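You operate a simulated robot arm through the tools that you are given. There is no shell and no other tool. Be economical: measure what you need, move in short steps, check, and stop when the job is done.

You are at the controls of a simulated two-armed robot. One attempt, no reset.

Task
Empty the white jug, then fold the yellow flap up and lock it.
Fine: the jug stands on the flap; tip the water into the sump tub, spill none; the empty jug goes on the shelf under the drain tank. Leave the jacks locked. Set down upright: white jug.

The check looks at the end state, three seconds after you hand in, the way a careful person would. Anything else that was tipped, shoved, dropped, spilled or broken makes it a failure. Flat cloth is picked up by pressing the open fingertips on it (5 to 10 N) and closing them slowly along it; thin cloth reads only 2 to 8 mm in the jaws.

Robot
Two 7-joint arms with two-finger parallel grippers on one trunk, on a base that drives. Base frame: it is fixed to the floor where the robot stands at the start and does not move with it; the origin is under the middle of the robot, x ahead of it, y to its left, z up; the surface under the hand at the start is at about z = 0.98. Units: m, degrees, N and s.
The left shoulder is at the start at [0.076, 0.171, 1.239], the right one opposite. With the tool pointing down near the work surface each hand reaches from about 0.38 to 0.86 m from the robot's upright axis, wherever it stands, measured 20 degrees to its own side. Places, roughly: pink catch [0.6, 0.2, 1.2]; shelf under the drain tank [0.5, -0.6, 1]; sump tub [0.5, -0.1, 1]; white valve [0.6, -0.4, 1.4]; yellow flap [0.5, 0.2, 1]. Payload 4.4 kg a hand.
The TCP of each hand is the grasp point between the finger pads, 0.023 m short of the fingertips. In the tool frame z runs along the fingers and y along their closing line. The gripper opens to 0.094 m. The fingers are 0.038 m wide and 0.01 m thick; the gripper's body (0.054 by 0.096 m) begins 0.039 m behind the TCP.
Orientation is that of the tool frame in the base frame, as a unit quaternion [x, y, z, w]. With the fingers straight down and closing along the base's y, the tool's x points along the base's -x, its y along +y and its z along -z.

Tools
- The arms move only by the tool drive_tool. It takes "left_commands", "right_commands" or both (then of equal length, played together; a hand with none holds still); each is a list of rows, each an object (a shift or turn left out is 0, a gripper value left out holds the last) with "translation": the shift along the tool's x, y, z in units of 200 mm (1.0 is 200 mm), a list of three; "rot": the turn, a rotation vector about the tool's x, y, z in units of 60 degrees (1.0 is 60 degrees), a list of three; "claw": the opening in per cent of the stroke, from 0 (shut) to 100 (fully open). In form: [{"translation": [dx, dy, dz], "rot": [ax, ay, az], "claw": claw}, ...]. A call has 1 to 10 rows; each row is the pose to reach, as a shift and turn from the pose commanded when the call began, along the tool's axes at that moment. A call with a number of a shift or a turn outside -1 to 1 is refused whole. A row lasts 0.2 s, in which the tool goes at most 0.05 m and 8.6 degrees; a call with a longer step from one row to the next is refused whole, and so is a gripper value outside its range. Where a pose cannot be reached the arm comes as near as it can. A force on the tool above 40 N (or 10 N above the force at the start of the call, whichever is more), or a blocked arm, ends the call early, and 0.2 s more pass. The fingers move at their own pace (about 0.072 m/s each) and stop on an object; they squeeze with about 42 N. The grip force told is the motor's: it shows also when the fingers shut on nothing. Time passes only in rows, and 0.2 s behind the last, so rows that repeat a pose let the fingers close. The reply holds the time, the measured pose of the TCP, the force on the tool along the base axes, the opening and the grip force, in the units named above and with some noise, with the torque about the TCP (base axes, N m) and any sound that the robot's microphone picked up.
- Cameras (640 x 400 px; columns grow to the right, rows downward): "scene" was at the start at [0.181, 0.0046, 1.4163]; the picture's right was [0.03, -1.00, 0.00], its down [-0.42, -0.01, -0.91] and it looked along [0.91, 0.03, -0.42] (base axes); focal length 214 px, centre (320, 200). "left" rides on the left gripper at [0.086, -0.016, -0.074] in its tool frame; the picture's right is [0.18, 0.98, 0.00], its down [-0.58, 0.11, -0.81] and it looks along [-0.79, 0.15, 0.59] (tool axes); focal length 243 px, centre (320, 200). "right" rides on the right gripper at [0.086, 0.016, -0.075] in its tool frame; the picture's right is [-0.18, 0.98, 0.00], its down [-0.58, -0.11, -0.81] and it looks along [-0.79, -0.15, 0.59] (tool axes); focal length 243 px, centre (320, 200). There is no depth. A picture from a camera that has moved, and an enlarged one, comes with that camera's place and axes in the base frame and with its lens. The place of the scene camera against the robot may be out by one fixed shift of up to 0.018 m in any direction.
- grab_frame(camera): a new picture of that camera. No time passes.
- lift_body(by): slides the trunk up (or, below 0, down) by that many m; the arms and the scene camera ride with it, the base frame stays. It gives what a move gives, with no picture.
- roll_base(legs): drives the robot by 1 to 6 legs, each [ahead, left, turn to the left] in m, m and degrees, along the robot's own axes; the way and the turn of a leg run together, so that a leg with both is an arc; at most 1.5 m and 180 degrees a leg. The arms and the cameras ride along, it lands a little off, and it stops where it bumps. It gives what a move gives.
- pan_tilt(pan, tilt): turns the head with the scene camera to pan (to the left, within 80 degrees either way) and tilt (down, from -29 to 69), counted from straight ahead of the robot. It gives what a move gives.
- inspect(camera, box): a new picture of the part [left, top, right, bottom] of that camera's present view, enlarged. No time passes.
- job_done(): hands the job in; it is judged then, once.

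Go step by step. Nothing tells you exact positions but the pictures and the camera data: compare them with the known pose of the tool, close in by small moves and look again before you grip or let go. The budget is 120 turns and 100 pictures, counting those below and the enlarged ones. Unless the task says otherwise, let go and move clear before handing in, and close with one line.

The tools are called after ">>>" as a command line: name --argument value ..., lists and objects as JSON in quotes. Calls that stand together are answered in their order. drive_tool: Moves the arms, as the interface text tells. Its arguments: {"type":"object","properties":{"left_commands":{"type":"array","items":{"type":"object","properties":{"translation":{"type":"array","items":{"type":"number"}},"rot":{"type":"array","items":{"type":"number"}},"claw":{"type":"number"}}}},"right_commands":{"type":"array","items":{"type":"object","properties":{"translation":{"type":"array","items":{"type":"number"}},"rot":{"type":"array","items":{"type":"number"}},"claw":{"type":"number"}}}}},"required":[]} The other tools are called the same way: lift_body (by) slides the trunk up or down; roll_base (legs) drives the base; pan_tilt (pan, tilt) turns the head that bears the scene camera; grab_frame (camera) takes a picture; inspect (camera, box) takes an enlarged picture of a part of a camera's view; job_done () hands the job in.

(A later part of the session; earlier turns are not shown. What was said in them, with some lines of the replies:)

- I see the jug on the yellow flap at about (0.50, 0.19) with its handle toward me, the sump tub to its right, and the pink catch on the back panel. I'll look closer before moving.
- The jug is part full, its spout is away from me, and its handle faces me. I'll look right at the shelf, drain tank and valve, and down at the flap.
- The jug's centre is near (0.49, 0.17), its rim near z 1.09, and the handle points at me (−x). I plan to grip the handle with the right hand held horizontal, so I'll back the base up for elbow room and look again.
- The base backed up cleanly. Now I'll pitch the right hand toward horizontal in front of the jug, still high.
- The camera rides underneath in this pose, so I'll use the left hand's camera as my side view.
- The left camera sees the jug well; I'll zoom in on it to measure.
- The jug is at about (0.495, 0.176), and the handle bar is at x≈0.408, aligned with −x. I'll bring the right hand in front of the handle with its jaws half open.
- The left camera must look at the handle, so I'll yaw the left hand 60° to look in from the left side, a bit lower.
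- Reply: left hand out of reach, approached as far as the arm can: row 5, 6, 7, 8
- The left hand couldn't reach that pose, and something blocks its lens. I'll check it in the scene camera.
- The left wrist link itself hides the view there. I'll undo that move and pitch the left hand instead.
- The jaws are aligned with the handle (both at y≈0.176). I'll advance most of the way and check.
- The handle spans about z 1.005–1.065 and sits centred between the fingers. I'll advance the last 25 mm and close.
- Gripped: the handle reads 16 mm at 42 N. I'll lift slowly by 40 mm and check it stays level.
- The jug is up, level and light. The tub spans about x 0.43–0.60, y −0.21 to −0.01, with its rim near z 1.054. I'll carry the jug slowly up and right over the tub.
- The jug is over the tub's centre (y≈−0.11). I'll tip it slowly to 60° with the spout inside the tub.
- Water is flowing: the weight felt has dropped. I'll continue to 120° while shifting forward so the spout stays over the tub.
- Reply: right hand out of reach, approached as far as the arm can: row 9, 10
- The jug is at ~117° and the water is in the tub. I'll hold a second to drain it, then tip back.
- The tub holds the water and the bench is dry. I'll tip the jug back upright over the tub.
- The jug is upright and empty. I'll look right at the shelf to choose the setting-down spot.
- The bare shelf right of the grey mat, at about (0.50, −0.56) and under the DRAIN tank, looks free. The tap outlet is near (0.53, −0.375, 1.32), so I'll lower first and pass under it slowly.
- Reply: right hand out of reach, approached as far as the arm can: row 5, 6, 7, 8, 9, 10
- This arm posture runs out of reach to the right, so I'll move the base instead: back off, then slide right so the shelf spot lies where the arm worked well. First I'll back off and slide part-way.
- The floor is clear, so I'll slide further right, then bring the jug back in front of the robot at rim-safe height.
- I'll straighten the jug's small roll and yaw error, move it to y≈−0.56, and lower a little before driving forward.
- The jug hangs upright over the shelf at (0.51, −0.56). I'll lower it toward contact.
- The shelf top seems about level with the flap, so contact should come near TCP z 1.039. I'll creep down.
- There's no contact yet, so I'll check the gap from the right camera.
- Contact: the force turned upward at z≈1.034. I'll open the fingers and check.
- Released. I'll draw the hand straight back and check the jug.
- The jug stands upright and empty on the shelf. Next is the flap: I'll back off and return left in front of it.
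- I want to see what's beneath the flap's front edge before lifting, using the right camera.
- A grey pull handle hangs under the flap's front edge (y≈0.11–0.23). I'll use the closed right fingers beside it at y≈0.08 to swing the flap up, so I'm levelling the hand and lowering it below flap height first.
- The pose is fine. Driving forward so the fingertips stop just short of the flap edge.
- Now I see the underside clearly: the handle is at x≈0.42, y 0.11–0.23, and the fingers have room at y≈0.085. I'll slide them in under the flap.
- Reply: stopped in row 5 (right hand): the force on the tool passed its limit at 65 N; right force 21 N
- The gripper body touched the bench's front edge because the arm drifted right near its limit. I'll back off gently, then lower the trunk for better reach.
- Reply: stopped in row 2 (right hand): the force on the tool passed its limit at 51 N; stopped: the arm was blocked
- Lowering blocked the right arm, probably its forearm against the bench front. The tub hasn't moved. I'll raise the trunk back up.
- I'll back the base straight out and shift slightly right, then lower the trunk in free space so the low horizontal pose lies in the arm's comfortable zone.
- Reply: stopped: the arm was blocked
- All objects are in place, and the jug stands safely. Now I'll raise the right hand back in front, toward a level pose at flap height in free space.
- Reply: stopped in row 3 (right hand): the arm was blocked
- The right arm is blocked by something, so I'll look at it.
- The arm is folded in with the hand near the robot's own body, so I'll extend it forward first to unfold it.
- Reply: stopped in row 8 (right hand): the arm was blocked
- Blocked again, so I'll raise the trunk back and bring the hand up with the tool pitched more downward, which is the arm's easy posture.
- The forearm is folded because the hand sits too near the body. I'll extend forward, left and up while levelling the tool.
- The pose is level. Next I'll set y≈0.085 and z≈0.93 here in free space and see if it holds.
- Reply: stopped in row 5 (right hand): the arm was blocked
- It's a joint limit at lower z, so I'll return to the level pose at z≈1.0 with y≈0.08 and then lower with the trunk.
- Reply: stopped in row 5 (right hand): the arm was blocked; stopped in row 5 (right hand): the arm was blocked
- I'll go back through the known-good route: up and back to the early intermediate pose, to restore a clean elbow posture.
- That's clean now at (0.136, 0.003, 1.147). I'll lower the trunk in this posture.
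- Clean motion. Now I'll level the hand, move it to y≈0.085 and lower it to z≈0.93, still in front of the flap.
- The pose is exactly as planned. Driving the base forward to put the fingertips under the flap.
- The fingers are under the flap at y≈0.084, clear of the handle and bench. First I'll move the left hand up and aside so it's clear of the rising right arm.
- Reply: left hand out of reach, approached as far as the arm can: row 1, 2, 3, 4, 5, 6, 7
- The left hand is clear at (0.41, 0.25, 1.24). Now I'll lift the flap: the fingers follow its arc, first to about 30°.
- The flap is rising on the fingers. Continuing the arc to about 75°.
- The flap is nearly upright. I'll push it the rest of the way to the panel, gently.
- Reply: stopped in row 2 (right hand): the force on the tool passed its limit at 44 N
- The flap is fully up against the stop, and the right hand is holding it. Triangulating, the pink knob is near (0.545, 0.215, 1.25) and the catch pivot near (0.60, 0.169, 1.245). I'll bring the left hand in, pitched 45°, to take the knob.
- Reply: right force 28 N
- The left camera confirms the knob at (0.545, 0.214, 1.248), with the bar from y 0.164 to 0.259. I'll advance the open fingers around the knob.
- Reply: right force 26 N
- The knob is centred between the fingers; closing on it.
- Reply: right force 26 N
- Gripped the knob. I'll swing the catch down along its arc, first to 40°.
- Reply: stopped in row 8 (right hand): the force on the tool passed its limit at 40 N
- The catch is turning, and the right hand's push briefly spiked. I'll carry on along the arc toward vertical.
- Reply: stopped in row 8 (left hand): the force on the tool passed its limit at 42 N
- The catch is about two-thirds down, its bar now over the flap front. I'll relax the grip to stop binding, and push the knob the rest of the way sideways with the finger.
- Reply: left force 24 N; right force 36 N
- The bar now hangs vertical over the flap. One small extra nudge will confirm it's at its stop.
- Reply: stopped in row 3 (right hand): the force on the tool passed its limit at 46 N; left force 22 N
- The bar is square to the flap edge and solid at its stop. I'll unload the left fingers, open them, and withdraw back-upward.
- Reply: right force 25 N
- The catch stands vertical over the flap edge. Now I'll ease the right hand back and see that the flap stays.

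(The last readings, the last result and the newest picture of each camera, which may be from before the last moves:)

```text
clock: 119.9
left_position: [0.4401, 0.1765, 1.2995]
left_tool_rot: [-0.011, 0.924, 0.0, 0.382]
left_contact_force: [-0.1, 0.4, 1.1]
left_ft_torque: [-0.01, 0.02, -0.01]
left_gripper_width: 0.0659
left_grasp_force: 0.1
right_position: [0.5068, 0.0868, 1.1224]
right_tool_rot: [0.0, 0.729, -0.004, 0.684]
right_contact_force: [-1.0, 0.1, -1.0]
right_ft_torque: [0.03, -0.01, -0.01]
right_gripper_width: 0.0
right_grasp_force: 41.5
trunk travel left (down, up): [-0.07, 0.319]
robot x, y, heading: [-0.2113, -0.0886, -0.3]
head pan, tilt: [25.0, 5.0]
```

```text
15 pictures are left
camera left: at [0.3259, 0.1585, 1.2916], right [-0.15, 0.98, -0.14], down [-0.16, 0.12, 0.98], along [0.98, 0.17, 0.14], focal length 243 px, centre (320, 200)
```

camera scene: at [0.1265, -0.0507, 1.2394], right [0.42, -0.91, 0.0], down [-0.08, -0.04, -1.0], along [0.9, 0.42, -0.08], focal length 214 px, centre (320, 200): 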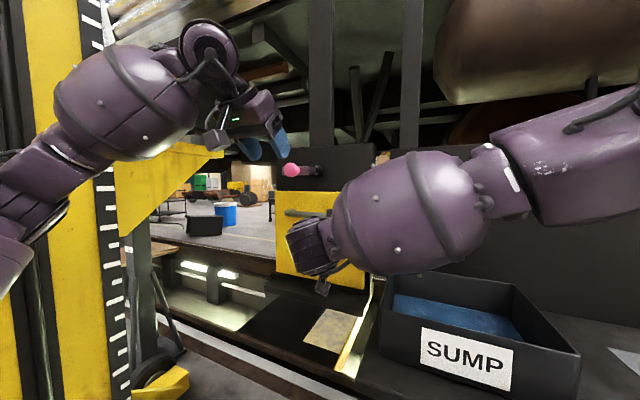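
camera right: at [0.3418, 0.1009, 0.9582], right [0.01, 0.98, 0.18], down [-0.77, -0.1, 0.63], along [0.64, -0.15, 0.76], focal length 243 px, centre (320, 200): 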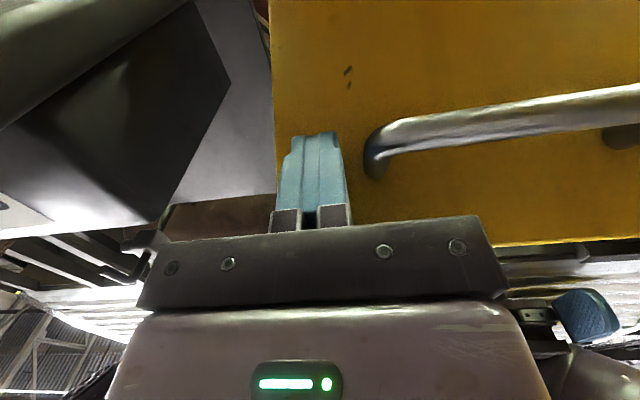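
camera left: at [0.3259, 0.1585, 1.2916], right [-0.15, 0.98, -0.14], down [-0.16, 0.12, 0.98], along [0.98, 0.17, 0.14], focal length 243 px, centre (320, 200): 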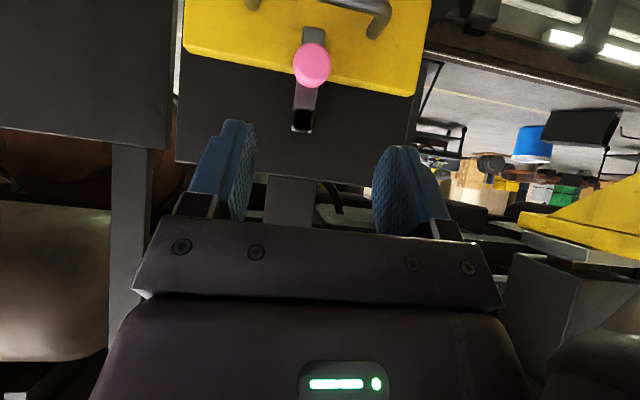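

The flap stays up, held by the catch. I'll back the base straight away to clear everything and take a last overall look.

>>> roll_base --legs '[[-0.4, 0, 0]]'

>>> pan_tilt --pan 5 --tilt 12

>>> grab_frame --camera "scene"

>>> grab_frame --camera "left"

>>> grab_frame --camera "right"

```text
clock: 122.4
left_position: [0.0363, 0.1749, 1.2995]
left_tool_rot: [-0.009, 0.924, -0.002, 0.381]
left_contact_force: [-0.5, -0.9, 0.0]
left_ft_torque: [0.02, -0.03, 0.02]
left_gripper_width: 0.0655
left_grasp_force: 0.0
right_position: [0.1051, 0.0844, 1.1224]
right_tool_rot: [0.001, 0.729, -0.005, 0.684]
right_contact_force: [-0.2, -0.6, 0.7]
right_ft_torque: [0.02, 0.0, 0.04]
right_gripper_width: 0.0
right_grasp_force: 42.3
trunk travel left (down, up): [-0.07, 0.319]
robot x, y, heading: [-0.6174, -0.0847, -0.2]
head pan, tilt: [25.0, 5.0]
```

```text
clock: 123.2
left_position: [0.0373, 0.1754, 1.2986]
left_tool_rot: [-0.009, 0.925, -0.001, 0.381]
left_contact_force: [-0.4, 0.1, -0.2]
left_ft_torque: [-0.02, 0.01, -0.03]
left_gripper_width: 0.0658
left_grasp_force: 0.1
right_position: [0.1049, 0.0847, 1.1211]
right_tool_rot: [0.0, 0.73, -0.004, 0.684]
right_contact_force: [0.2, 0.2, 0.8]
right_ft_torque: [-0.01, -0.02, -0.02]
right_gripper_width: 0.0
right_grasp_force: 41.8
trunk travel left (down, up): [-0.07, 0.319]
robot x, y, heading: [-0.6143, -0.0875, -0.4]
head pan, tilt: [5.0, 12.0]
```

```text
14 pictures are left
camera scene: at [-0.2649, -0.0796, 1.227], right [0.08, -1.0, 0.0], down [-0.21, -0.02, -0.98], along [0.97, 0.08, -0.21], focal length 214 px, centre (320, 200)
```

scene: 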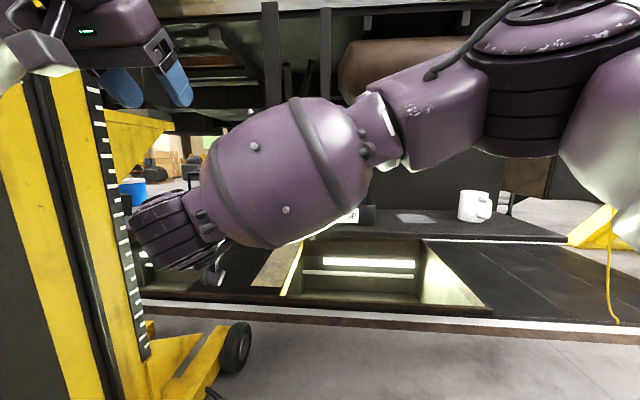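

```text
13 pictures are left
camera left: at [-0.0765, 0.1576, 1.291], right [-0.14, 0.98, -0.14], down [-0.16, 0.12, 0.98], along [0.98, 0.16, 0.14], focal length 243 px, centre (320, 200)
```

left: 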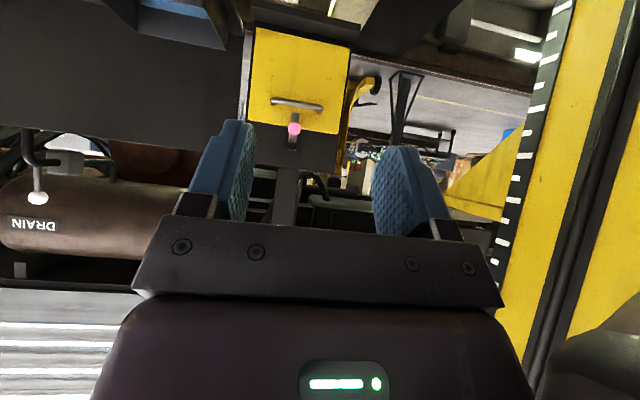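

```text
12 pictures are left
camera right: at [0.0237, 0.1009, 1.0405], right [0.02, 0.98, 0.18], down [-0.77, -0.1, 0.63], along [0.64, -0.15, 0.75], focal length 243 px, centre (320, 200)
```

right: 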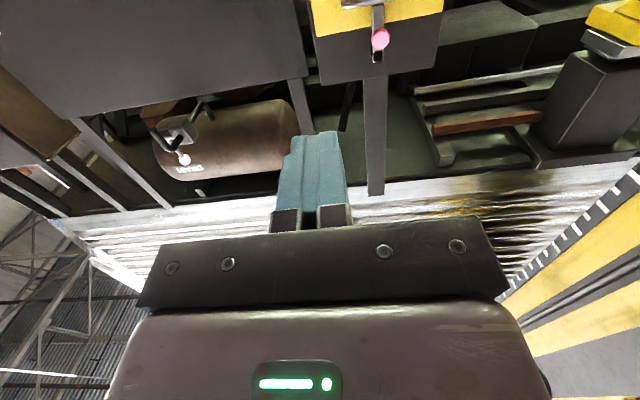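

The flap is up with the catch across it. The jug stands upright and empty on the shelf, the tub holds the water, and both hands are clear. Handing in.

>>> job_done

```text
The job is handed in.
```

I emptied the jug into the sump tub and stood it upright on the shelf under the drain tank. The yellow flap is folded up and locked with the pink catch. I saw no spill and left the jacks alone; while I was getting under the flap, the right gripper bumped the bench front edge, and nothing on it moved.
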